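You operate a simulated robot arm through the tools that you are given. There is no shell and no other tool. Be economical: measure what you need, move in short steps, check, and stop when the job is done.

Carry out the task below with a simulated two-armed robot. There is one attempt and no reset: what you move stays moved.

TASK
Pick up the filter from the tiled bench with one hand, pass it to the other hand and put it on the top of the cartridge rack.

It is judged by the outcome, as a careful person would: the job done as asked, and still so three seconds after it is handed in. It fails if anything else is knocked over, pushed out of place, dropped, spilled or broken.

THE ROBOT
Two 6-joint arms with two-finger parallel grippers on one trunk, on a base that drives. Base frame: it is fixed to the floor where the robot stands at the start and does not move with it; the origin is under the middle of the robot, x ahead of it, y to its left, z up; the surface under the hand at the start is at about z = 880. Units: mm, rad, N and s.
The left shoulder is at the start at [280, 185, 1130], the right one opposite. With the tool pointing down near the work surface each hand reaches from about 560 to 940 mm from the robot's upright axis, wherever it stands, measured 20 degrees to its own side. Places, roughly: top of the cartridge rack [3700, 4100, 700]. Payload 1.57 kg a hand.
Tool frame (each hand has its own): the origin (TCP) lies between the finger pads and is the grasp point; the fingertips stand 30 mm ahead of it; z points along the fingers, y is the line along which they close. Largest opening 80 mm; finger width 17, thickness 12; the body of the gripper, 40 by 82 mm, starts 80 mm behind the TCP.
Orientation is that of the tool frame in the base frame, as a unit quaternion [x, y, z, w]. With the fingers straight down and closing along the base's y, the tool's x points along the base's -x, its y along +y and its z along -z.

THE INTERFACE
- The arms move only by the tool play_rows. It takes "left_targets", "right_targets" or both (then of equal length, played together; a hand with none holds still); each is one flat list of numbers, 7 for each row, row after row: the shift along the tool's x, y, z in mm, then the turn, a rotation vector about the tool's x, y, z in rad, then the gripper command, from -1 (shut) to 1 (fully open), values between in proportion. In form: [x, y, z, wx, wy, wz, claw, x, y, z, wx, wy, wz, claw, ...]. A call has 1 to 10 rows; each row is the pose to reach, as a shift and turn from the pose commanded when the call began, along the tool's axes at that moment. Each row takes 0.2 s and may step no farther than 50 mm and 0.15 rad from the row before; otherwise, or with a gripper value out of range, the whole call is refused. Where a pose cannot be reached the arm comes as near as it can. A force on the tool above 40 N (or 10 N above the force at the start of the call, whichever is more), or a blocked arm, ends the call early, and 0.2 s more pass. Each finger travels about 153 mm/s and halts on what it meets, pressing with about 28 N; the grip force reading is that of the motor and also rises with nothing between the fingers. The clock runs only during rows and for 0.2 s after the last one: add rows that repeat a pose to give the fingers time. It gives the time, the measured TCP pose, the force on the tool (base axes), the opening and the grip force at its end, in the units of the frame above (readings bear some noise), with the torque about the TCP (base axes, N m) and any sound that the robot's microphone picked up, and new pictures: "views" is both (left out), scene, wrist or none (wrist: the cameras of the hands that moved).
- Cameras (640 x 400 px; columns grow to the right, rows downward): "scene" is now at [238.6, -5.7, 1572.3]; the picture's right is [-0.06, -1.00, 0.00], its down [-0.74, 0.04, -0.67] and it looks along [0.67, -0.04, -0.74] (base axes); focal length 255 px, centre (320, 200). "left" rides on the left gripper at [72, 7, -122] in its tool frame; the picture's right is [-0.09, 1.00, 0.00], its down [-0.84, -0.08, -0.54] and it looks along [-0.54, -0.05, 0.84] (tool axes); focal length 238 px, centre (320, 200). "right" rides on the right gripper at [72, -7, -122] in its tool frame; the picture's right is [0.09, 1.00, 0.00], its down [-0.84, 0.08, -0.54] and it looks along [-0.54, 0.05, 0.84] (tool axes); focal length 238 px, centre (320, 200). There is no depth. A picture from a camera that has moved, and an enlarged one, comes with that camera's place and axes in the base frame and with its lens.
- lift_body(by): slides the trunk up (or, below 0, down) by that many mm; the arms and the scene camera ride with it, the base frame stays. It gives what a move gives, with no picture.
- roll_base(legs): drives the robot by 1 to 6 legs, each [ahead, turn to the left] in mm and rad, along the robot's own axes; the way and the turn of a leg run together, so that a leg with both is an arc; at most 1500 mm and 3.142 rad a leg. The arms and the cameras ride along, it lands a little off, and it stops where it bumps. It gives what a move gives, and a new picture of the scene camera.
- aim_head(pan, tilt): turns the head with the scene camera to pan (to the left, within 1.501 rad either way) and tilt (down, from -0.506 to 1.204), counted from straight ahead of the robot. It gives what a move gives, and a new picture of the scene camera.
- zoom(camera, box): a new picture of the part [left, top, right, bottom] of that camera's present view, enlarged. No time passes.
- hand_in(): hands the job in; it is judged then, once.

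Work in short steps. Places have to be worked out from the pictures, the camera data and where the tool is seen: move nearer, look again, correct. Check each grasp and each placing, and mend what went wrong. You have 120 turns and 260 pictures in all, those below and enlarged ones among them. Open the grippers and draw the arms clear of the work before you hand the job in, unless the task says otherwise; then end with one line.

The tools are called after "Call:" as a command line: name --argument value ..., lists and objects as JSON in quotes. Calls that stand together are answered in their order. play_rows: Moves the arms, as the interface text tells. Its arguments: {"type":"object","properties":{"left_targets":{"type":"array"},"right_targets":{"type":"array"},"views":{"type":"string","enum":["both","scene","wrist","none"]}},"required":[]} The other tools are called the same way: lift_body (by) slides the trunk up or down; roll_base (legs) drives the base; aim_head (pan, tilt) turns the head that bears the scene camera; zoom (camera, box) takes an enlarged picture of a part of a camera's view; hand_in () hands the job in.

At the start:

```text
clock: 0.0
left_ee_pos: [564.8, 229.6, 1173.7]
left_ee_rot: [0.0, 1.0, 0.0, 0.0]
left_wrist_force: [1.4, 0.7, 0.3]
left_torque: [0.01, -0.02, 0.01]
left_opening: 79.9
left_grasp_force: 0.1
right_ee_pos: [574.5, -202.9, 1169.6]
right_ee_rot: [0.001, 1.0, 0.001, 0.0]
right_wrist_force: [0.7, -0.1, 0.5]
right_torque: [0.02, 0.01, -0.01]
right_opening: 80.0
right_grasp_force: 0.0
trunk travel left (down, up): [-825.0, 165.0]
robot x, y, heading: [1.6, 1.8, -0.003]
head pan, tilt: [-0.061, 0.84]
```

scene: 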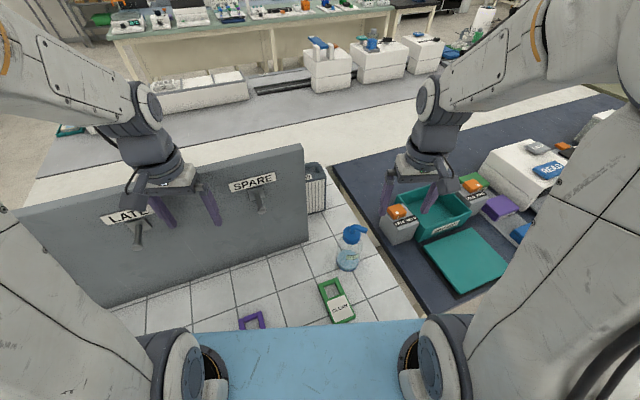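
right: 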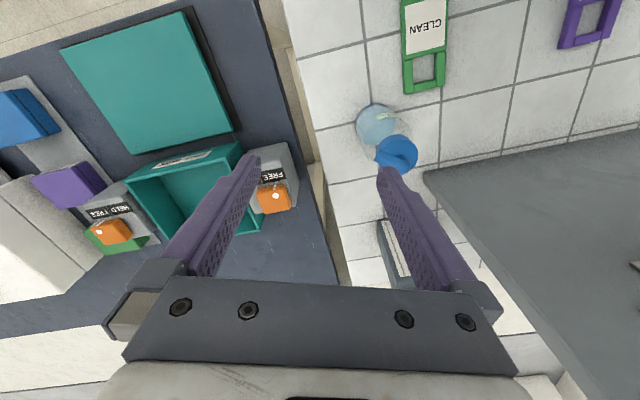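
left: 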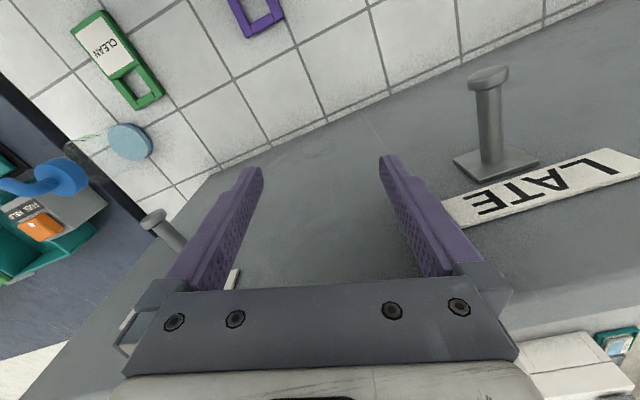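

I look closer at the tiled bench to identify the filter.

Call:
zoom --camera "scene" --box '[220, 140, 420, 340]'

Call:
aim_head --pan 0.8 --tilt 0.5

```text
2.00 times, centred on (320, 240) of scene
camera zoom: at [238.6, -5.7, 1572.3], right [-0.06, -1.0, 0.0], down [-0.74, 0.04, -0.67], along [0.67, -0.04, -0.74], focal length 510 px, centre (320, 120)
```

zoom: 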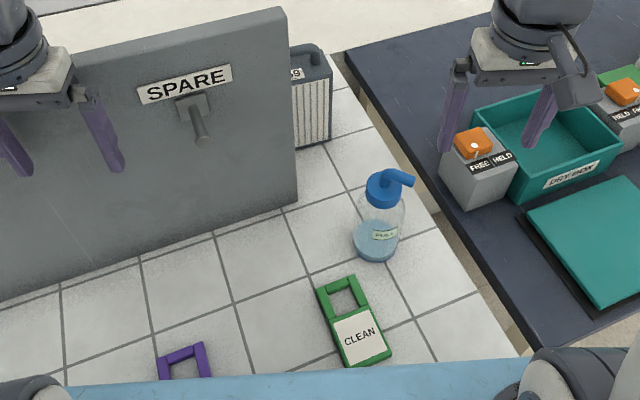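

```text
clock: 1.2
left_ee_pos: [564.5, 227.9, 1174.7]
left_ee_rot: [0.0, 1.0, 0.0, 0.0]
left_wrist_force: [0.1, 0.0, -0.3]
left_torque: [0.01, 0.02, 0.01]
left_opening: 80.1
left_grasp_force: 0.1
right_ee_pos: [574.5, -203.4, 1169.0]
right_ee_rot: [0.0, 1.0, 0.0, 0.0]
right_wrist_force: [-1.3, -0.3, -0.2]
right_torque: [0.04, 0.01, 0.03]
right_opening: 80.1
right_grasp_force: 0.1
trunk travel left (down, up): [-825.0, 165.0]
robot x, y, heading: [-0.1, 2.3, -0.003]
head pan, tilt: [0.799, 0.499]
camera scene: at [223.5, 64.2, 1601.4], right [0.72, -0.7, 0.0], down [-0.33, -0.34, -0.88], along [0.61, 0.63, -0.48], focal length 255 px, centre (320, 200)
```

scene: 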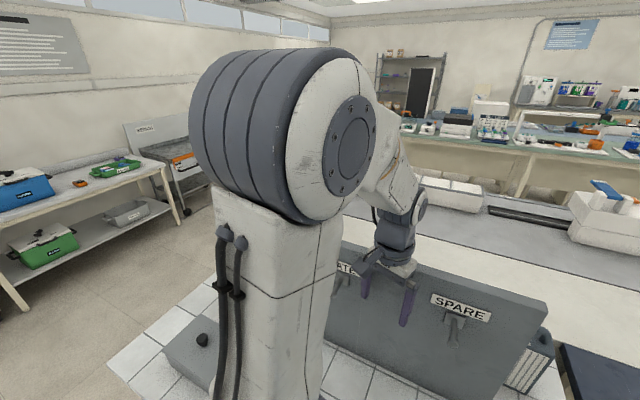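

The pleated box with a handle behind the right end of the grey panel is probably the filter. I zoom in on it and look around.

Call:
zoom --camera "scene" --box '[440, 280, 640, 400]'

Call:
aim_head --pan 0.0 --tilt 0.5

Call:
zoom --camera "scene" --box '[240, 200, 400, 340]'

Call:
aim_head --pan 1.3 --tilt 0.4

```text
3.20 times, centred on (540, 340) of scene
camera zoom: at [223.5, 64.2, 1601.4], right [0.72, -0.7, 0.0], down [-0.33, -0.34, -0.88], along [0.61, 0.63, -0.48], focal length 815 px, centre (-384, -248)
```

zoom: 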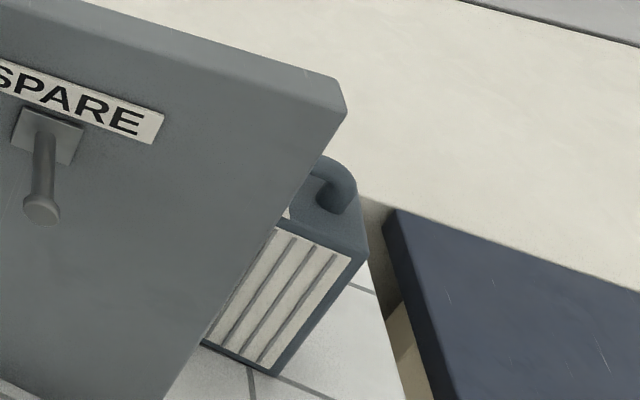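

```text
clock: 2.3
left_ee_pos: [565.3, 229.2, 1174.6]
left_ee_rot: [-0.001, 1.0, -0.001, 0.001]
left_wrist_force: [0.4, 0.1, -0.2]
left_torque: [0.0, -0.02, -0.01]
left_opening: 80.0
left_grasp_force: 0.2
right_ee_pos: [573.6, -203.2, 1169.1]
right_ee_rot: [0.0, 1.0, 0.001, 0.001]
right_wrist_force: [-0.4, 0.1, 0.0]
right_torque: [-0.03, -0.02, -0.01]
right_opening: 80.2
right_grasp_force: 0.1
trunk travel left (down, up): [-825.0, 165.0]
robot x, y, heading: [1.6, -2.3, 0.006]
head pan, tilt: [0.0, 0.499]
camera scene: at [251.0, -0.9, 1601.5], right [0.0, -1.0, 0.0], down [-0.48, 0.0, -0.88], along [0.88, 0.0, -0.48], focal length 255 px, centre (320, 200)
```

scene: 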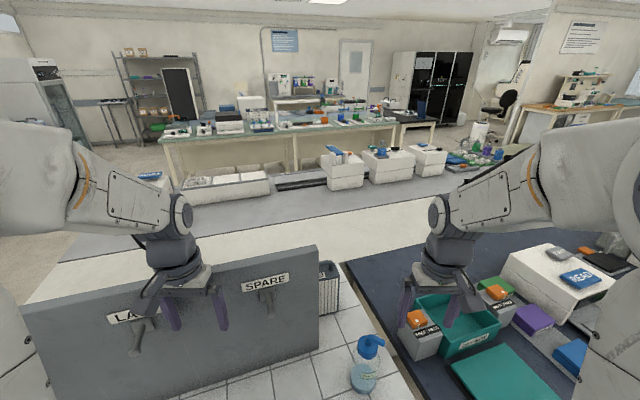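

```text
2.86 times, centred on (320, 270) of scene
camera zoom: at [251.0, -0.9, 1601.5], right [0.0, -1.0, 0.0], down [-0.48, 0.0, -0.88], along [0.88, 0.0, -0.48], focal length 728 px, centre (320, 0)
```

zoom: 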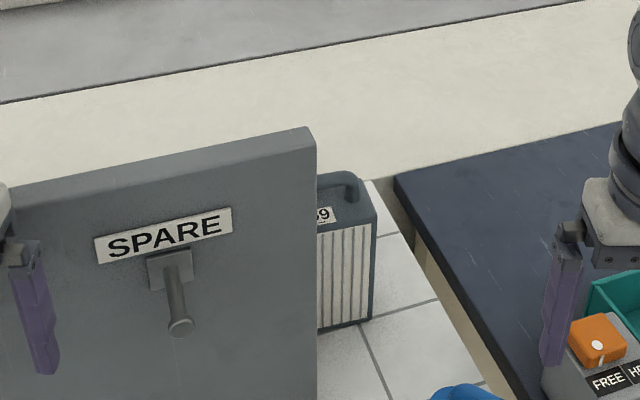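

```text
clock: 3.8
left_ee_pos: [564.6, 229.6, 1174.9]
left_ee_rot: [-0.001, 1.0, 0.0, 0.0]
left_wrist_force: [-0.3, 0.2, 0.2]
left_torque: [-0.03, -0.01, -0.01]
left_opening: 79.9
left_grasp_force: 0.0
right_ee_pos: [574.4, -203.9, 1168.3]
right_ee_rot: [0.0, 1.0, -0.001, 0.0]
right_wrist_force: [0.2, 0.0, 0.7]
right_torque: [0.01, 0.0, 0.01]
right_opening: 80.1
right_grasp_force: 0.1
trunk travel left (down, up): [-825.0, 165.0]
robot x, y, heading: [0.8, 0.5, -0.001]
head pan, tilt: [1.3, 0.4]
camera scene: at [184.8, 88.3, 1610.6], right [0.96, -0.27, 0.0], down [-0.1, -0.38, -0.92], along [0.25, 0.89, -0.39], focal length 255 px, centre (320, 200)
```

scene: 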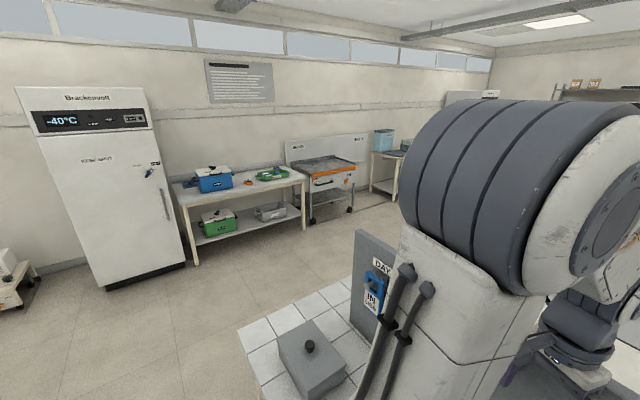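

I bring the right hand's camera over towards the filter: to about (700, -100, 1250), clear of the panel's right end.

Call:
play_rows --right_targets '[0, 0, -40, 0, 0, 0, 1, -40, 25, -80, 0, 0, 0, 1, -80, 60, -80, 0, 0, 0, 1, -125, 80, -80, 0, 0, 0, 1, -125, 80, -80, 0, 0, 0, 1]' --views "wrist"

Call:
aim_head --pan 0.0 --tilt 0.6

```text
refused: row 2 steps farther than a row can; nothing moved
```

```text
clock: 5.2
left_ee_pos: [564.6, 229.4, 1174.1]
left_ee_rot: [0.0, 1.0, -0.001, 0.0]
left_wrist_force: [-0.5, -0.6, -0.3]
left_torque: [0.01, 0.02, 0.02]
left_opening: 80.0
left_grasp_force: 0.0
right_ee_pos: [573.9, -204.1, 1169.9]
right_ee_rot: [0.001, 1.0, 0.0, 0.001]
right_wrist_force: [0.6, 0.3, 0.2]
right_torque: [-0.01, -0.02, -0.01]
right_opening: 80.1
right_grasp_force: 0.2
trunk travel left (down, up): [-825.0, 165.0]
robot x, y, heading: [-3.2, 1.8, -0.0]
head pan, tilt: [0.0, 0.6]
camera scene: at [248.4, -0.9, 1592.4], right [0.0, -1.0, 0.0], down [-0.56, 0.0, -0.83], along [0.83, 0.0, -0.56], focal length 255 px, centre (320, 200)
```

scene: 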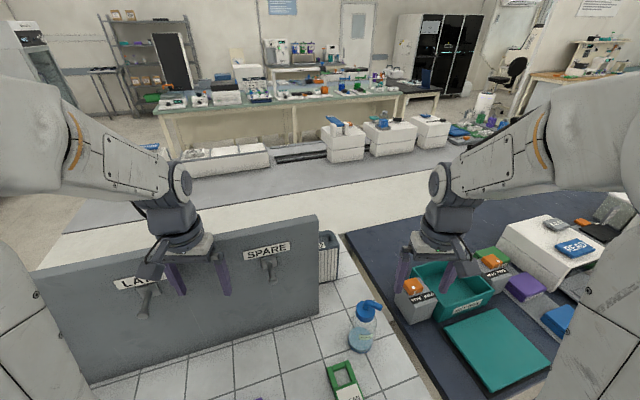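

The row steps were too long; I repeat with shorter ones.

Call:
play_rows --right_targets '[0, 0, -40, 0, 0, 0, 1, 0, 0, -80, 0, 0, 0, 1, -40, 25, -80, 0, 0, 0, 1, -80, 50, -80, 0, 0, 0, 1, -120, 75, -80, 0, 0, 0, 1, -120, 75, -80, 0, 0, 0, 1]' --views "both"

```text
clock: 6.6
left_ee_pos: [564.6, 228.7, 1174.5]
left_ee_rot: [0.0, 1.0, 0.0, 0.0]
left_wrist_force: [-0.2, 0.3, 0.8]
left_torque: [0.0, -0.02, -0.02]
left_opening: 79.9
left_grasp_force: 0.1
right_ee_pos: [695.8, -128.5, 1249.6]
right_ee_rot: [0.0, 1.0, 0.0, -0.001]
right_wrist_force: [-0.5, -0.4, 0.0]
right_torque: [-0.02, 0.03, -0.01]
right_opening: 79.9
right_grasp_force: 0.0
trunk travel left (down, up): [-825.0, 165.0]
robot x, y, heading: [-0.7, -1.0, -0.002]
head pan, tilt: [0.0, 0.6]
camera scene: at [248.7, -0.8, 1592.3], right [0.0, -1.0, 0.0], down [-0.57, 0.0, -0.82], along [0.82, 0.0, -0.57], focal length 255 px, centre (320, 200)
camera right: at [624.7, -134.9, 1372.1], right [-0.09, 1.0, 0.0], down [0.84, 0.08, 0.54], along [0.54, 0.05, -0.84], focal length 238 px, centre (320, 200)
```

scene: 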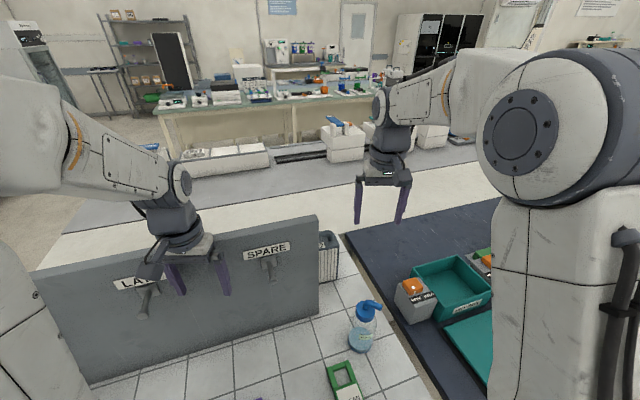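
right: 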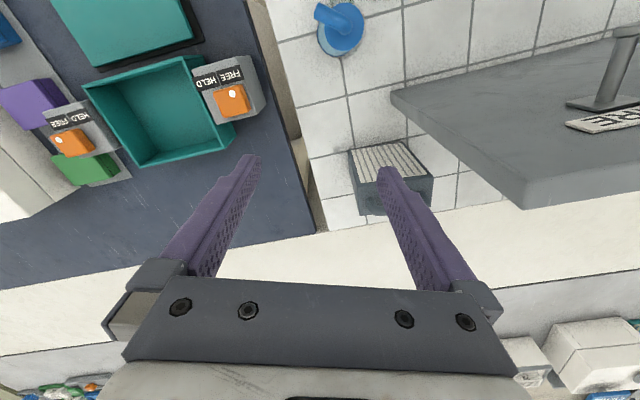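

I raise the hand above the panel's top and shift left so the filter shows between the fingers.

Call:
play_rows --right_targets '[0, 0, -40, 0, 0, 0, 1, 0, 0, -80, 0, 0, 0, 1, 0, 45, -80, 0, 0, 0, 1, -20, 80, -80, 0, 0, 0, 1, -40, 110, -80, 0, 0, 0, 1, -40, 110, -80, 0, 0, 0, 1]' --views "wrist"

Call:
zoom --camera "right" --box '[220, 90, 420, 250]'

```text
clock: 8.0
left_ee_pos: [563.9, 229.7, 1174.0]
left_ee_rot: [-0.001, 1.0, 0.0, 0.0]
left_wrist_force: [0.1, -0.8, -0.6]
left_torque: [-0.04, 0.0, -0.02]
left_opening: 80.0
left_grasp_force: 0.0
right_ee_pos: [734.9, -17.7, 1326.1]
right_ee_rot: [0.0, 1.0, 0.0, 0.0]
right_wrist_force: [-0.2, 0.6, -0.8]
right_torque: [-0.05, 0.0, -0.01]
right_opening: 80.1
right_grasp_force: 0.1
trunk travel left (down, up): [-825.0, 165.0]
robot x, y, heading: [3.3, -0.1, 0.002]
head pan, tilt: [0.0, 0.6]
camera right: at [662.7, -24.2, 1450.3], right [-0.09, 1.0, 0.0], down [0.84, 0.08, 0.54], along [0.54, 0.05, -0.84], focal length 238 px, centre (320, 200)
```

right: 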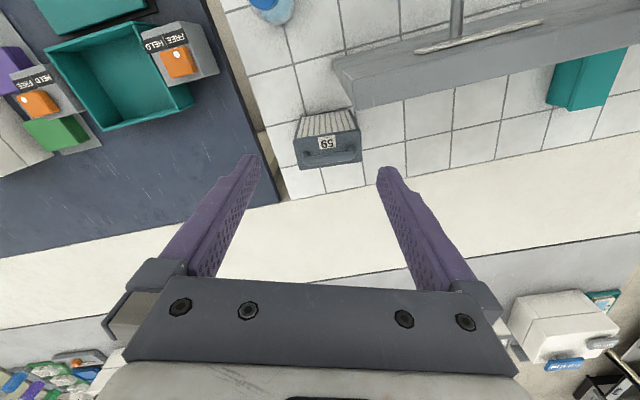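

```text
2.50 times, centred on (320, 170) of right
camera zoom: at [662.7, -24.2, 1450.3], right [-0.09, 1.0, 0.0], down [0.84, 0.08, 0.54], along [0.54, 0.05, -0.84], focal length 596 px, centre (320, 275)
```

zoom: 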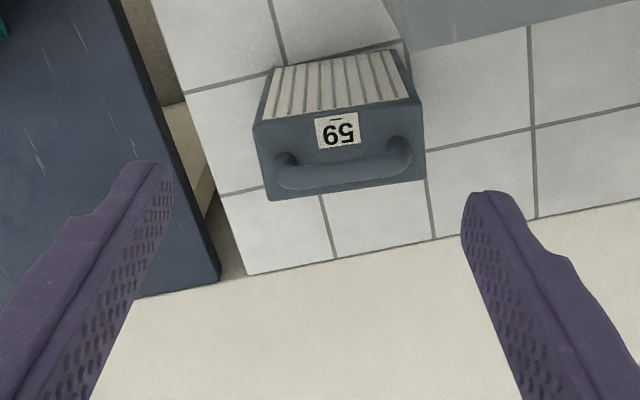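

The filter (label 59) stands at about (823, 7), body ≈118 × 61 mm, top z ≈ 1031, turned about 14°, with a handle bar along its length. I turn the hand 1.33 rad so it closes across the bar and move over it, staying high.

Call:
play_rows --right_targets '[-10, 3, 0, 0, 0, 0.148, 1, -20, 6, 0, 0, 0, 0.296, 1, -30, 9, 0, 0, 0, 0.444, 1, -40, 12, 0, 0, 0, 0.592, 1, -50, 15, 0, 0, 0, 0.74, 1, -60, 18, 0, 0, 0, 0.888, 1, -70, 21, 0, 0, 0, 1.036, 1, -80, 24, 0, 0, 0, 1.184, 1, -88, 26, 0, 0, 0, 1.332, 1, -88, 26, 0, 0, 0, 1.332, 1]' --views "both"

```text
clock: 10.2
left_ee_pos: [564.5, 229.2, 1175.1]
left_ee_rot: [-0.001, 1.0, 0.0, 0.0]
left_wrist_force: [-0.7, -0.1, 0.6]
left_torque: [0.05, -0.01, -0.02]
left_opening: 80.2
left_grasp_force: 0.1
right_ee_pos: [789.9, -3.8, 1312.6]
right_ee_rot: [0.618, 0.786, 0.001, 0.0]
right_wrist_force: [-0.1, 0.3, -0.2]
right_torque: [-0.02, -0.04, 0.01]
right_opening: 79.9
right_grasp_force: 0.0
right hand out of reach, approached as far as the arm can: row 5, 6, 7, 8, 9, 10
trunk travel left (down, up): [-825.0, 165.0]
robot x, y, heading: [1.6, -4.4, 0.003]
head pan, tilt: [0.0, 0.6]
camera scene: at [247.3, -1.2, 1592.5], right [0.0, -1.0, 0.0], down [-0.56, 0.0, -0.83], along [0.83, 0.0, -0.56], focal length 255 px, centre (320, 200)
camera right: at [767.2, 64.6, 1435.4], right [0.95, 0.32, 0.0], down [0.27, -0.8, 0.54], along [0.18, -0.51, -0.84], focal length 238 px, centre (320, 200)
```

scene: 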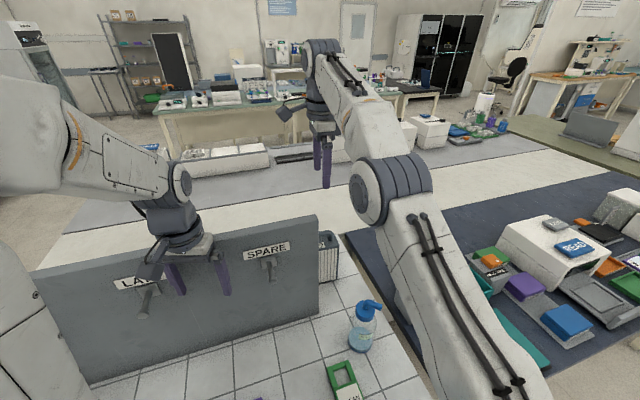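
right: 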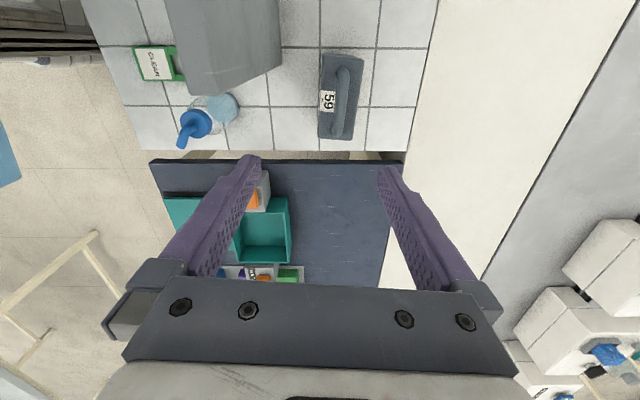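

The hand is at its reach limit at this height, but the yaw is right. I descend straight, to see where the commanded pose settles (still above the handle).

Call:
play_rows --right_targets '[0, 0, 40, 0, 0, 0, 1, 0, 0, 80, 0, 0, 0, 1, 0, 0, 110, 0, 0, 0, 1, 0, 0, 110, 0, 0, 0, 1]' --views "both"

```text
clock: 11.2
left_ee_pos: [564.8, 229.1, 1174.1]
left_ee_rot: [0.0, 1.0, 0.0, 0.0]
left_wrist_force: [-0.5, -0.8, 0.0]
left_torque: [0.02, 0.0, -0.01]
left_opening: 79.8
left_grasp_force: 0.1
right_ee_pos: [790.4, -4.9, 1201.5]
right_ee_rot: [0.618, 0.786, 0.0, 0.0]
right_wrist_force: [-0.1, 1.1, 0.3]
right_torque: [-0.03, 0.04, 0.01]
right_opening: 80.0
right_grasp_force: 0.0
trunk travel left (down, up): [-825.0, 165.0]
robot x, y, heading: [1.1, 1.2, 0.001]
head pan, tilt: [0.0, 0.6]
camera scene: at [248.6, -1.0, 1592.3], right [0.0, -1.0, 0.0], down [-0.57, 0.0, -0.82], along [0.82, 0.0, -0.57], focal length 255 px, centre (320, 200)
camera right: at [767.7, 63.8, 1324.4], right [0.95, 0.32, 0.0], down [0.27, -0.79, 0.54], along [0.18, -0.51, -0.84], focal length 238 px, centre (320, 200)
```

scene: 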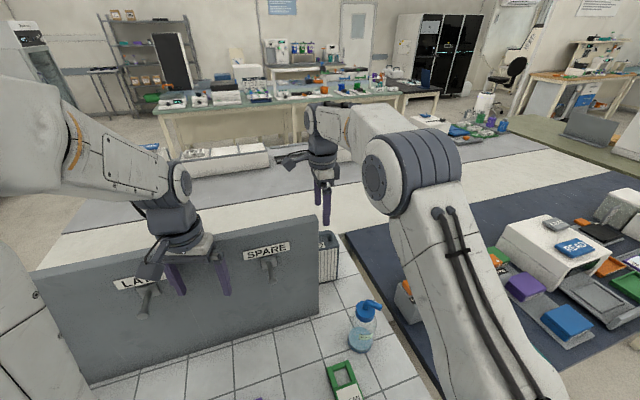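
right: 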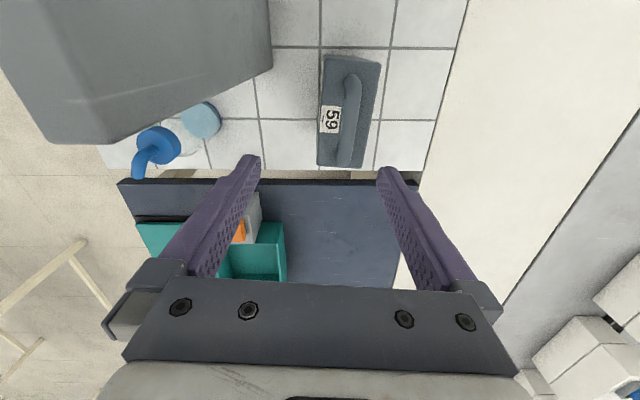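

Refined bar centre ≈ (819, 10), bar turned ≈16°. I move over it and down to z ≈ 1130, fingers at ~50 mm opening.

Call:
play_rows --right_targets '[4, 16, 10, 0, 0, -0.02, 0.25, 8, 31, 20, 0, 0, -0.04, 0.25, 8, 31, 50, 0, 0, -0.04, 0.25, 8, 31, 72, 0, 0, -0.04, 0.25, 8, 31, 72, 0, 0, -0.04, 0.25]' --views "both"

Call:
zoom --camera "scene" --box '[270, 90, 400, 290]'

```text
clock: 12.4
left_ee_pos: [564.6, 229.0, 1175.1]
left_ee_rot: [0.0, 1.0, 0.0, 0.0]
left_wrist_force: [-0.1, 0.4, 0.6]
left_torque: [0.01, -0.02, -0.01]
left_opening: 79.9
left_grasp_force: 0.1
right_ee_pos: [820.2, 11.2, 1129.1]
right_ee_rot: [0.602, 0.799, 0.0, 0.0]
right_wrist_force: [-0.5, 0.0, -0.6]
right_torque: [0.0, -0.01, -0.01]
right_opening: 50.1
right_grasp_force: 0.1
trunk travel left (down, up): [-825.0, 165.0]
robot x, y, heading: [2.8, -3.5, 0.0]
head pan, tilt: [0.0, 0.6]
camera scene: at [248.5, -1.0, 1592.3], right [0.0, -1.0, 0.0], down [-0.57, 0.0, -0.82], along [0.82, 0.0, -0.57], focal length 255 px, centre (320, 200)
camera right: at [793.4, 78.3, 1252.9], right [0.93, 0.36, 0.0], down [0.3, -0.78, 0.54], along [0.2, -0.51, -0.84], focal length 238 px, centre (320, 200)
```

scene: 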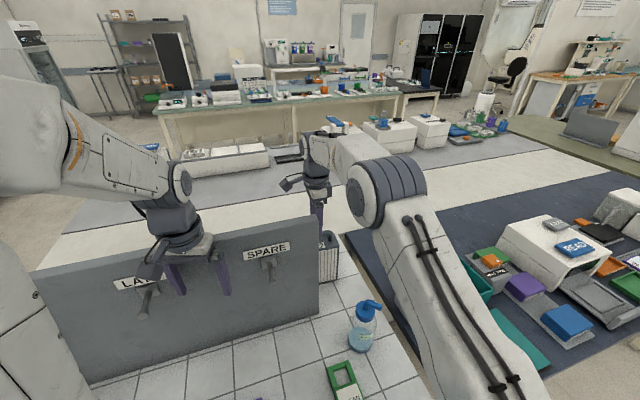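
right: 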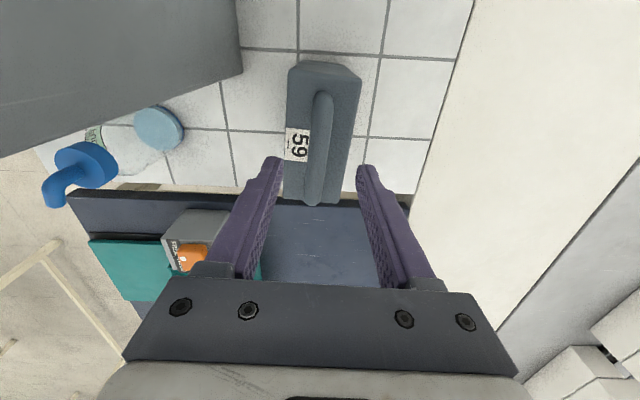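

```text
2.00 times, centred on (335, 190) of scene
camera zoom: at [248.5, -1.0, 1592.3], right [0.0, -1.0, 0.0], down [-0.57, 0.0, -0.82], along [0.82, 0.0, -0.57], focal length 510 px, centre (290, 220)
```

zoom: 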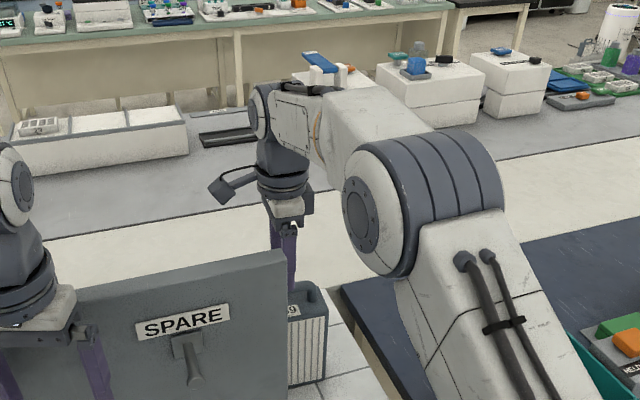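

The bar is centred between the fingers. I descend 56 mm, stop to check before closing.

Call:
play_rows --right_targets '[0, 0, 25, 0, 0, 0, 0.25, 0, 0, 45, 0, 0, 0, 0.25, 0, 0, 56, 0, 0, 0, 0.25, 0, 0, 56, 0, 0, 0, 0.25]' --views "wrist"

Call:
zoom --camera "scene" --box '[280, 180, 380, 290]'

```text
clock: 13.4
left_ee_pos: [563.9, 229.0, 1175.4]
left_ee_rot: [0.0, 1.0, 0.0, 0.0]
left_wrist_force: [-0.7, 0.8, -0.2]
left_torque: [-0.01, -0.04, -0.01]
left_opening: 80.1
left_grasp_force: 0.2
right_ee_pos: [818.6, 10.4, 1074.4]
right_ee_rot: [0.602, 0.799, 0.0, 0.001]
right_wrist_force: [0.3, -0.6, 5.1]
right_torque: [-0.07, 0.1, 0.03]
right_opening: 50.0
right_grasp_force: 0.0
trunk travel left (down, up): [-825.0, 165.0]
robot x, y, heading: [-0.5, 0.9, -0.003]
head pan, tilt: [0.0, 0.6]
camera right: at [793.2, 78.3, 1198.0], right [0.93, 0.36, 0.0], down [0.3, -0.78, 0.54], along [0.2, -0.5, -0.84], focal length 238 px, centre (320, 200)
```

right: 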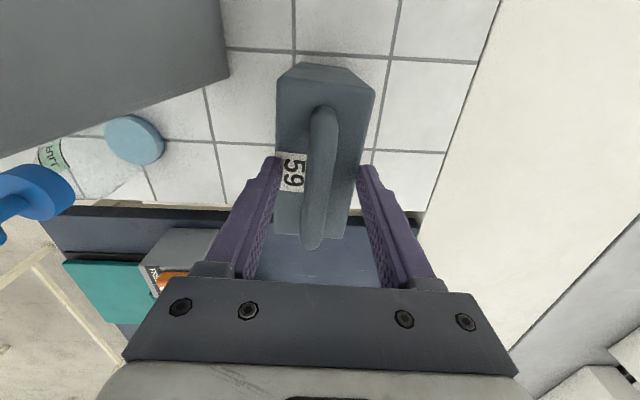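

```text
3.64 times, centred on (330, 235) of scene
camera zoom: at [248.1, -1.0, 1592.5], right [0.0, -1.0, 0.0], down [-0.56, 0.0, -0.83], along [0.83, 0.0, -0.56], focal length 926 px, centre (284, 73)
```

zoom: 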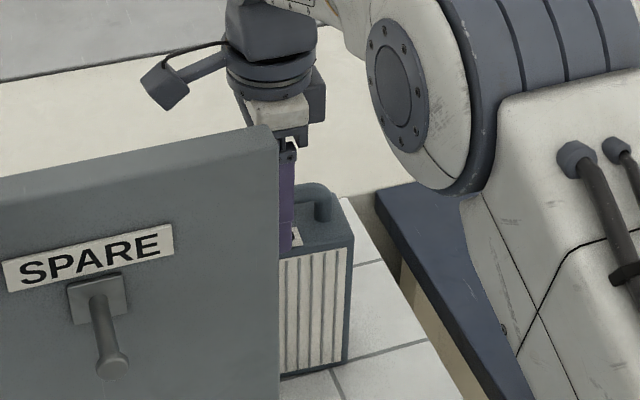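

A 5 N upward force suggests the tips just touch the top face; I raise 4 mm and close on the bar.

Call:
play_rows --right_targets '[0, 0, -5, 0, 0, 0, 0.25, 0, 0, -5, 0, 0, 0, -1, 0, 0, -5, 0, 0, 0, -1, 0, 0, -5, 0, 0, 0, -1]' --views "wrist"

```text
clock: 14.4
left_ee_pos: [564.7, 228.9, 1174.5]
left_ee_rot: [0.0, 1.0, -0.001, 0.0]
left_wrist_force: [0.0, -0.1, 0.2]
left_torque: [-0.03, 0.0, -0.02]
left_opening: 79.9
left_grasp_force: 0.0
right_ee_pos: [820.0, 11.0, 1078.7]
right_ee_rot: [0.602, 0.798, 0.001, 0.0]
right_wrist_force: [0.6, -0.7, 0.0]
right_torque: [0.02, -0.01, -0.04]
right_opening: 15.2
right_grasp_force: 27.5
trunk travel left (down, up): [-825.0, 165.0]
robot x, y, heading: [-1.0, -0.3, -0.002]
head pan, tilt: [0.0, 0.6]
camera right: at [793.4, 78.5, 1202.1], right [0.93, 0.36, 0.0], down [0.3, -0.78, 0.54], along [0.2, -0.51, -0.84], focal length 238 px, centre (320, 200)
```

right: 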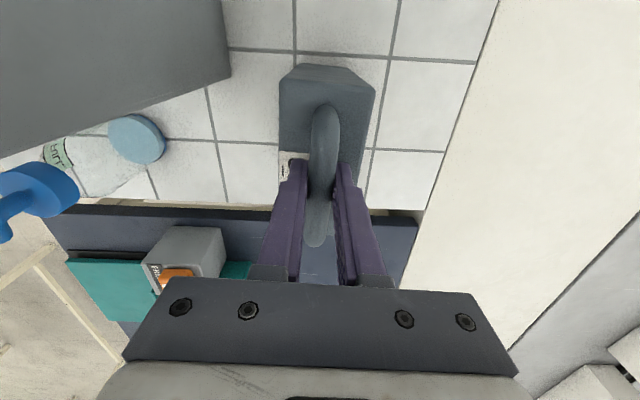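

The bar is gripped (15 mm, 27.5 N). I lift slowly 70 mm and check.

Call:
play_rows --right_targets '[0, 0, -12, 0, 0, 0, -1, 0, 0, -24, 0, 0, 0, -1, 0, 0, -40, 0, 0, 0, -1, 0, 0, -56, 0, 0, 0, -1, 0, 0, -72, 0, 0, 0, -1, 0, 0, -72, 0, 0, 0, -1]' --views "both"

```text
clock: 15.8
left_ee_pos: [565.4, 229.4, 1174.3]
left_ee_rot: [0.001, 1.0, -0.001, -0.001]
left_wrist_force: [-0.1, -0.1, 0.4]
left_torque: [0.01, 0.02, 0.03]
left_opening: 80.0
left_grasp_force: 0.0
right_ee_pos: [819.7, 12.7, 1151.8]
right_ee_rot: [0.602, 0.799, 0.0, 0.0]
right_wrist_force: [-0.1, 0.6, -2.6]
right_torque: [0.01, 0.01, 0.01]
right_opening: 15.3
right_grasp_force: 28.1
trunk travel left (down, up): [-825.0, 165.0]
robot x, y, heading: [2.6, -0.3, 0.001]
head pan, tilt: [0.0, 0.6]
camera scene: at [248.5, -1.0, 1592.3], right [0.0, -1.0, 0.0], down [-0.57, 0.0, -0.82], along [0.82, 0.0, -0.57], focal length 255 px, centre (320, 200)
camera right: at [793.5, 79.2, 1274.3], right [0.93, 0.36, 0.0], down [0.31, -0.78, 0.54], along [0.2, -0.51, -0.84], focal length 238 px, centre (320, 200)
```

scene: 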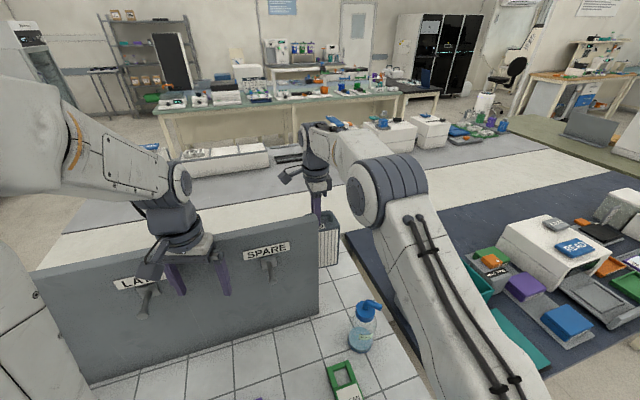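
right: 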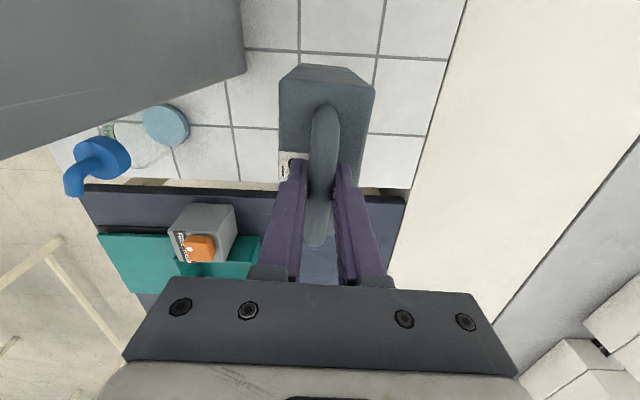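

Filter is held, weight about 2.6 N. I raise the trunk to get clear height before going round the right end of the panel.

Call:
lift_body --by 160

```text
clock: 17.7
left_ee_pos: [564.4, 230.0, 1334.1]
left_ee_rot: [-0.001, 1.0, 0.0, 0.0]
left_wrist_force: [-0.6, -0.2, 0.4]
left_torque: [-0.03, -0.03, -0.01]
left_opening: 79.8
left_grasp_force: 0.0
right_ee_pos: [820.3, 13.0, 1311.2]
right_ee_rot: [0.602, 0.799, 0.0, 0.001]
right_wrist_force: [-0.4, 0.3, -2.7]
right_torque: [0.03, 0.02, -0.02]
right_opening: 15.0
right_grasp_force: 28.1
trunk travel left (down, up): [-985.0, 5.0]
robot x, y, heading: [0.3, 1.1, -0.001]
head pan, tilt: [0.0, 0.6]
```

I carry the filter sideways to y ≈ -160, past the panel's end.

Call:
play_rows --right_targets '[-32, -13, 0, 0, 0, 0, -1, -64, -26, 0, 0, 0, 0, -1, -96, -40, 0, 0, 0, 0, -1, -128, -53, 0, 0, 0, 0, -1, -158, -66, 0, 0, 0, 0, -1, -158, -66, 0, 0, 0, 0, -1]' --views "scene"

```text
clock: 19.1
left_ee_pos: [564.7, 229.1, 1334.9]
left_ee_rot: [0.001, 1.0, 0.0, 0.0]
left_wrist_force: [0.0, -0.4, -0.2]
left_torque: [-0.02, -0.02, 0.01]
left_opening: 79.9
left_grasp_force: 0.1
right_ee_pos: [800.4, -159.2, 1311.3]
right_ee_rot: [0.602, 0.798, 0.0, 0.0]
right_wrist_force: [0.3, 0.4, -2.5]
right_torque: [0.01, -0.01, -0.03]
right_opening: 15.0
right_grasp_force: 28.2
trunk travel left (down, up): [-985.0, 5.0]
robot x, y, heading: [-0.7, 3.1, -0.001]
head pan, tilt: [0.0, 0.6]
camera scene: at [248.5, -1.1, 1752.3], right [0.0, -1.0, 0.0], down [-0.57, 0.0, -0.82], along [0.82, 0.0, -0.57], focal length 255 px, centre (320, 200)
```

scene: 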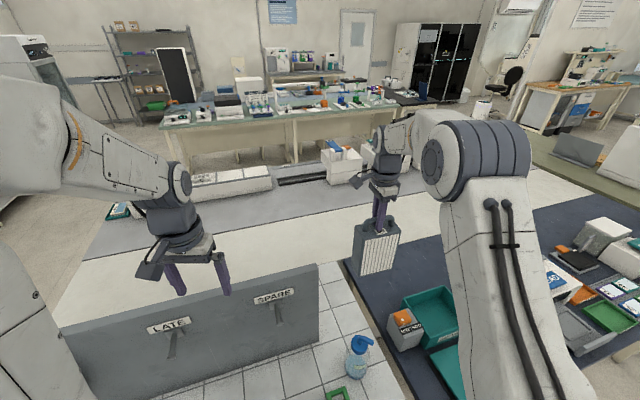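

I draw the right hand back toward the robot, then check behind/right side before driving.

Call:
play_rows --right_targets '[10, -38, 0, 0, 0, 0, -1, 21, -76, 0, 0, 0, 0, -1, 32, -114, 0, 0, 0, 0, -1, 43, -152, 0, 0, 0, 0, -1, 54, -190, 0, 0, 0, 0, -1, 54, -190, 0, 0, 0, 0, -1]' --views "scene"

Call:
aim_head --pan 1.5 --tilt 0.7

Call:
aim_head --pan -1.5 --tilt 0.6

```text
clock: 20.5
left_ee_pos: [564.8, 230.3, 1334.7]
left_ee_rot: [0.0, 1.0, 0.001, 0.0]
left_wrist_force: [-0.5, -0.3, 0.0]
left_torque: [-0.02, -0.01, 0.01]
left_opening: 80.0
left_grasp_force: 0.0
right_ee_pos: [600.6, -158.0, 1311.1]
right_ee_rot: [0.602, 0.798, -0.001, 0.0]
right_wrist_force: [0.6, -0.3, -1.5]
right_torque: [-0.02, 0.02, -0.02]
right_opening: 15.3
right_grasp_force: 27.9
trunk travel left (down, up): [-985.0, 5.0]
robot x, y, heading: [0.8, 1.7, -0.0]
head pan, tilt: [0.0, 0.6]
camera scene: at [248.2, -1.0, 1752.4], right [0.0, -1.0, 0.0], down [-0.56, 0.0, -0.83], along [0.83, 0.0, -0.56], focal length 255 px, centre (320, 200)
```

scene: 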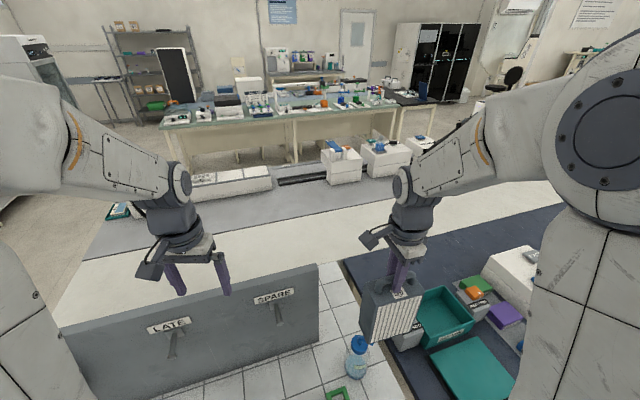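

```text
clock: 22.1
left_ee_pos: [565.8, 228.0, 1334.2]
left_ee_rot: [0.0, 1.0, -0.001, -0.001]
left_wrist_force: [-0.2, 0.2, -0.6]
left_torque: [0.02, 0.03, 0.03]
left_opening: 80.1
left_grasp_force: 0.1
right_ee_pos: [601.4, -158.0, 1311.5]
right_ee_rot: [0.602, 0.799, -0.001, 0.0]
right_wrist_force: [0.0, -0.2, -3.0]
right_torque: [0.0, 0.02, -0.01]
right_opening: 15.1
right_grasp_force: 27.8
trunk travel left (down, up): [-985.0, 5.0]
robot x, y, heading: [0.9, -4.6, -0.002]
head pan, tilt: [1.499, 0.7]
camera scene: at [166.3, 83.7, 1743.7], right [1.0, -0.07, 0.0], down [-0.05, -0.64, -0.76], along [0.06, 0.76, -0.64], focal length 255 px, centre (320, 200)
```

scene: 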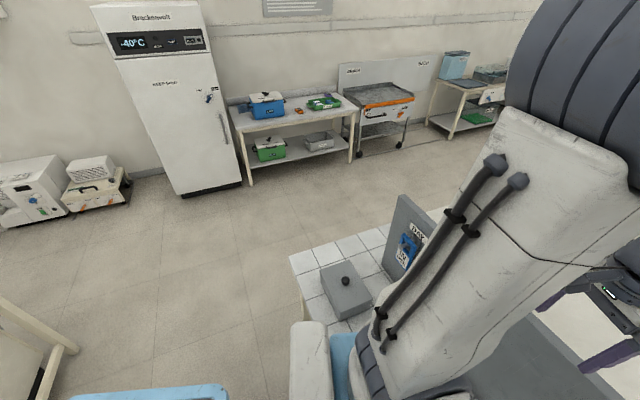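

```text
clock: 24.7
left_ee_pos: [563.9, 229.7, 1334.5]
left_ee_rot: [-0.001, 1.0, 0.0, 0.0]
left_wrist_force: [0.3, 0.0, -0.3]
left_torque: [-0.02, 0.0, 0.02]
left_opening: 79.9
left_grasp_force: 0.0
right_ee_pos: [601.5, -157.9, 1311.2]
right_ee_rot: [0.601, 0.799, 0.0, 0.0]
right_wrist_force: [-0.3, 0.0, -3.2]
right_torque: [-0.01, -0.01, 0.0]
right_opening: 15.4
right_grasp_force: 28.4
trunk travel left (down, up): [-985.0, 5.0]
robot x, y, heading: [1.8, 0.2, -0.006]
head pan, tilt: [-1.499, 0.6]
camera scene: at [166.5, -89.2, 1752.4], right [-1.0, -0.07, 0.0], down [-0.04, 0.56, -0.83], along [0.06, -0.82, -0.56], focal length 255 px, centre (320, 200)
```

scene: 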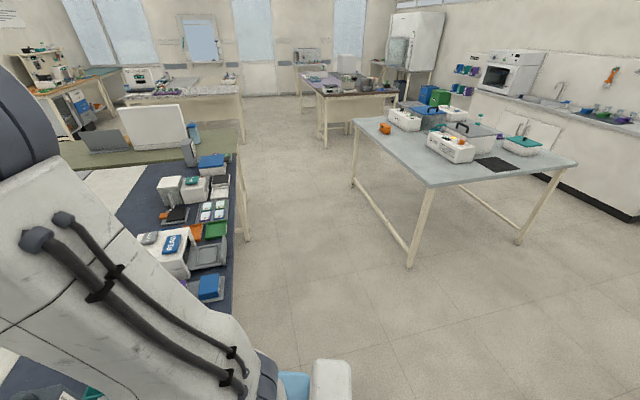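

Behind is free for ~600 mm. I back away from the bench straight.

Call:
roll_base --legs '[[-600, 0]]'

Call:
aim_head --pan 0.75 --tilt 0.35

```text
clock: 28.1
left_ee_pos: [-36.6, 229.7, 1334.2]
left_ee_rot: [-0.002, 1.0, 0.0, 0.0]
left_wrist_force: [-0.4, 1.0, -0.4]
left_torque: [-0.02, 0.01, -0.03]
left_opening: 80.0
left_grasp_force: 0.1
right_ee_pos: [1.0, -156.7, 1310.7]
right_ee_rot: [0.601, 0.8, -0.001, 0.0]
right_wrist_force: [0.7, 1.4, -2.7]
right_torque: [0.03, -0.02, -0.02]
right_opening: 15.1
right_grasp_force: 27.9
trunk travel left (down, up): [-985.0, 5.0]
robot x, y, heading: [-597.3, 2.2, 0.004]
head pan, tilt: [-1.499, 0.6]
camera scene: at [-434.1, -89.6, 1752.4], right [-1.0, -0.07, 0.0], down [-0.04, 0.56, -0.83], along [0.06, -0.82, -0.56], focal length 255 px, centre (320, 200)
```

scene: 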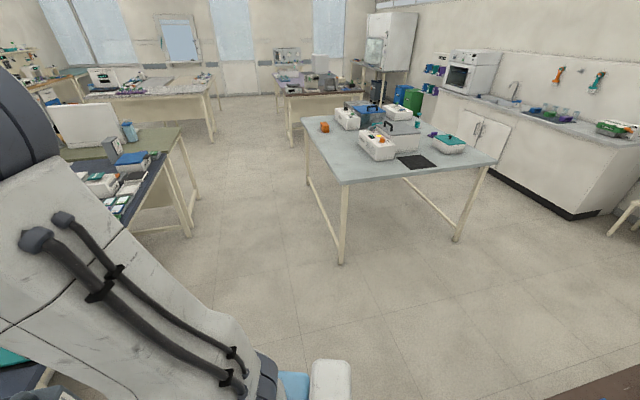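

```text
clock: 30.2
left_ee_pos: [-35.8, 230.5, 1333.8]
left_ee_rot: [-0.002, 1.0, -0.001, 0.0]
left_wrist_force: [0.4, 0.1, 0.3]
left_torque: [-0.01, 0.0, -0.02]
left_opening: 79.9
left_grasp_force: 0.1
right_ee_pos: [-0.2, -156.8, 1311.0]
right_ee_rot: [0.6, 0.8, -0.001, -0.001]
right_wrist_force: [0.3, -0.3, -2.4]
right_torque: [-0.02, -0.02, 0.0]
right_opening: 15.4
right_grasp_force: 27.9
trunk travel left (down, up): [-985.0, 5.0]
robot x, y, heading: [-599.3, -2.1, 0.003]
head pan, tilt: [0.75, 0.351]
camera scene: at [-372.8, 62.2, 1775.1], right [0.68, -0.73, 0.0], down [-0.25, -0.24, -0.94], along [0.68, 0.64, -0.34], focal length 255 px, centre (320, 200)
```

scene: 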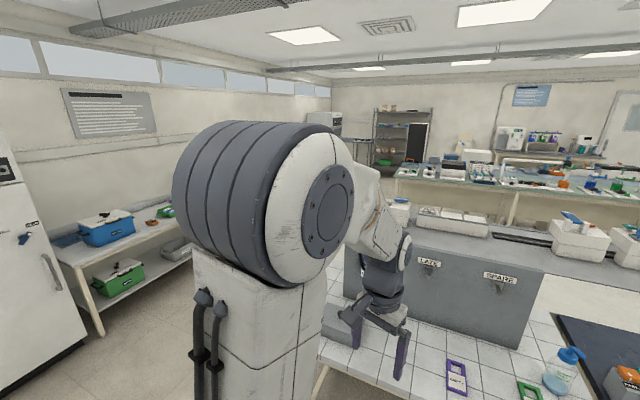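

I turn left 1.0 rad in place and look ahead.

Call:
roll_base --legs '[[0, 1.0]]'

Call:
aim_head --pan -0.15 --tilt 0.35

```text
clock: 31.0
left_ee_pos: [-39.5, 239.1, 1334.0]
left_ee_rot: [-0.01, 1.0, 0.0, 0.0]
left_wrist_force: [0.2, 0.1, 0.3]
left_torque: [0.02, 0.01, 0.0]
left_opening: 80.1
left_grasp_force: 0.1
right_ee_pos: [3.8, -147.5, 1310.5]
right_ee_rot: [0.594, 0.804, 0.0, -0.001]
right_wrist_force: [0.5, 0.6, -2.1]
right_torque: [0.03, 0.0, 0.02]
right_opening: 15.3
right_grasp_force: 28.3
trunk travel left (down, up): [-985.0, 5.0]
robot x, y, heading: [-603.1, -1.2, 0.019]
head pan, tilt: [0.75, 0.351]
stopped in leg 1: the robot was blocked; the commanded pose is now the measured one
camera scene: at [-373.9, 66.0, 1775.1], right [0.7, -0.72, 0.0], down [-0.25, -0.24, -0.94], along [0.67, 0.65, -0.34], focal length 255 px, centre (320, 200)
```

scene: 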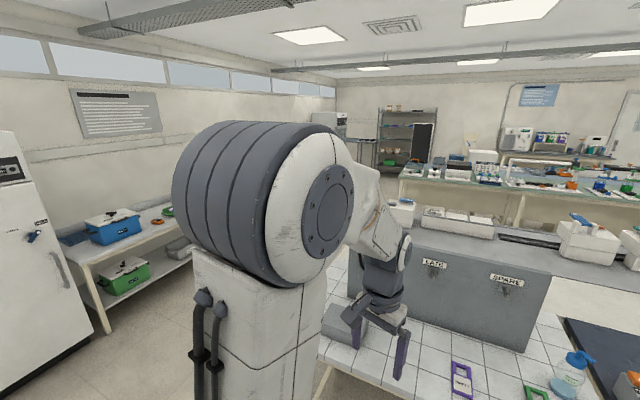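

```text
clock: 32.2
left_ee_pos: [-40.9, 240.5, 1334.4]
left_ee_rot: [-0.01, 1.0, 0.0, 0.0]
left_wrist_force: [-0.6, 0.3, 0.0]
left_torque: [-0.03, 0.01, 0.01]
left_opening: 80.0
left_grasp_force: 0.0
right_ee_pos: [4.1, -147.1, 1309.8]
right_ee_rot: [0.594, 0.804, -0.001, 0.0]
right_wrist_force: [0.2, 0.3, -2.8]
right_torque: [-0.03, -0.02, -0.03]
right_opening: 15.0
right_grasp_force: 27.5
trunk travel left (down, up): [-985.0, 5.0]
robot x, y, heading: [-600.9, -3.0, 0.025]
head pan, tilt: [-0.15, 0.351]
camera scene: at [-348.5, -10.6, 1775.1], right [-0.13, -0.99, 0.0], down [-0.34, 0.04, -0.94], along [0.93, -0.12, -0.34], focal length 255 px, centre (320, 200)
```

scene: 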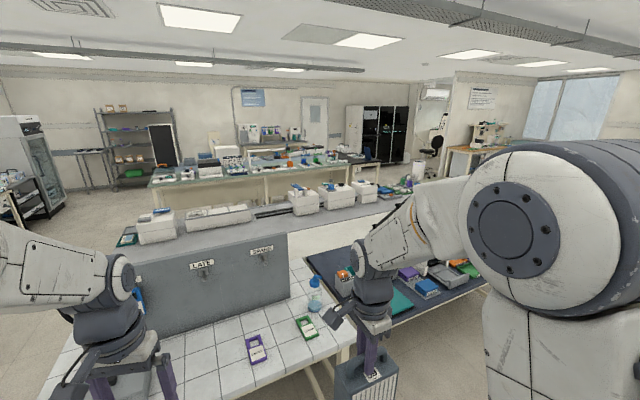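

The turn was blocked. I look down around the base to see what touches.

Call:
aim_head --pan 1.5 --tilt 1.1

Call:
aim_head --pan -1.5 --tilt 1.1

Call:
aim_head --pan 0 --tilt 1.2

```text
clock: 33.9
left_ee_pos: [-41.5, 239.9, 1333.7]
left_ee_rot: [-0.01, 1.0, 0.0, 0.0]
left_wrist_force: [-0.2, 0.7, -0.4]
left_torque: [-0.01, -0.02, -0.02]
left_opening: 80.1
left_grasp_force: 0.0
right_ee_pos: [2.8, -147.1, 1309.9]
right_ee_rot: [0.593, 0.805, 0.0, 0.0]
right_wrist_force: [0.3, 0.5, -2.5]
right_torque: [0.01, 0.0, -0.02]
right_opening: 15.3
right_grasp_force: 27.5
trunk travel left (down, up): [-985.0, 5.0]
robot x, y, heading: [-602.6, -1.7, 0.025]
head pan, tilt: [1.499, 1.1]
camera scene: at [-437.5, 64.6, 1713.8], right [1.0, -0.05, 0.0], down [-0.05, -0.89, -0.45], along [0.02, 0.45, -0.89], focal length 255 px, centre (320, 200)
```

scene: 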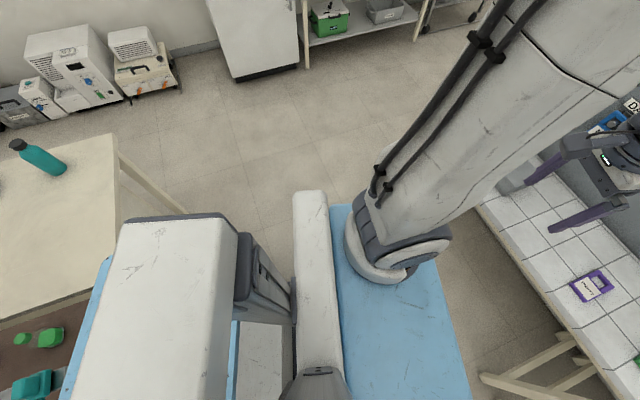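

```text
clock: 36.5
left_ee_pos: [-41.6, 239.2, 1334.4]
left_ee_rot: [-0.009, 1.0, 0.0, 0.001]
left_wrist_force: [1.2, 0.7, 0.3]
left_torque: [0.0, 0.01, 0.01]
left_opening: 80.0
left_grasp_force: 0.1
right_ee_pos: [4.1, -146.5, 1311.3]
right_ee_rot: [0.594, 0.804, 0.0, 0.0]
right_wrist_force: [0.3, 0.5, -2.9]
right_torque: [0.02, 0.02, -0.03]
right_opening: 15.2
right_grasp_force: 28.3
trunk travel left (down, up): [-985.0, 5.0]
robot x, y, heading: [-600.9, 3.7, 0.019]
head pan, tilt: [-1.499, 1.1]
camera scene: at [-435.1, -61.4, 1713.7], right [-1.0, -0.09, 0.0], down [-0.08, 0.89, -0.45], along [0.04, -0.45, -0.89], focal length 255 px, centre (320, 200)
```

scene: 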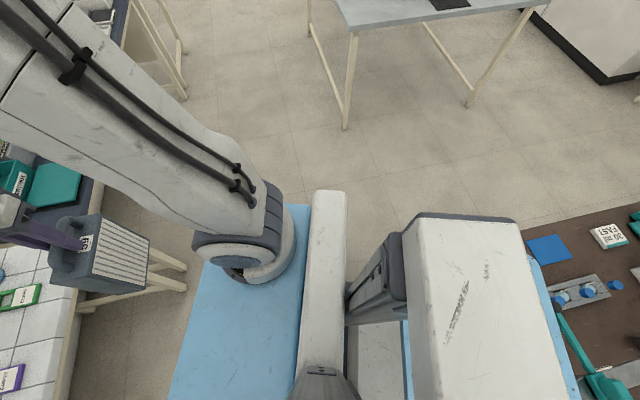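

```text
clock: 38.1
left_ee_pos: [-40.4, 240.8, 1333.2]
left_ee_rot: [-0.009, 1.0, 0.0, -0.001]
left_wrist_force: [-0.5, 0.4, 0.2]
left_torque: [0.0, 0.03, 0.01]
left_opening: 80.1
left_grasp_force: 0.1
right_ee_pos: [3.6, -146.5, 1311.3]
right_ee_rot: [0.594, 0.805, 0.0, 0.0]
right_wrist_force: [-0.7, -0.2, -2.2]
right_torque: [-0.01, -0.01, -0.01]
right_opening: 15.3
right_grasp_force: 27.5
trunk travel left (down, up): [-985.0, 5.0]
robot x, y, heading: [-600.4, -1.5, 0.021]
head pan, tilt: [0.0, 1.201]
camera scene: at [-385.0, 2.5, 1707.7], right [0.02, -1.0, 0.0], down [-0.93, -0.02, -0.36], along [0.36, 0.01, -0.93], focal length 255 px, centre (320, 200)
```

scene: 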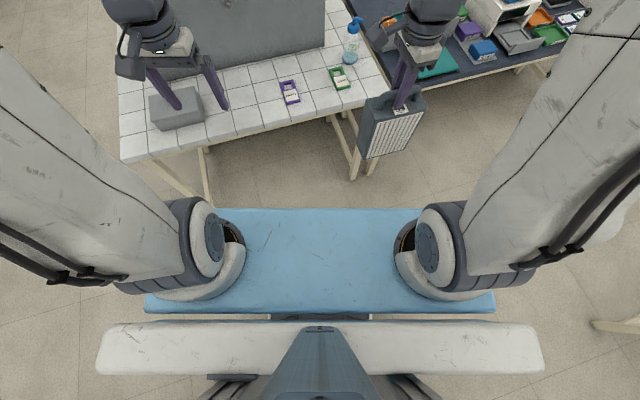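

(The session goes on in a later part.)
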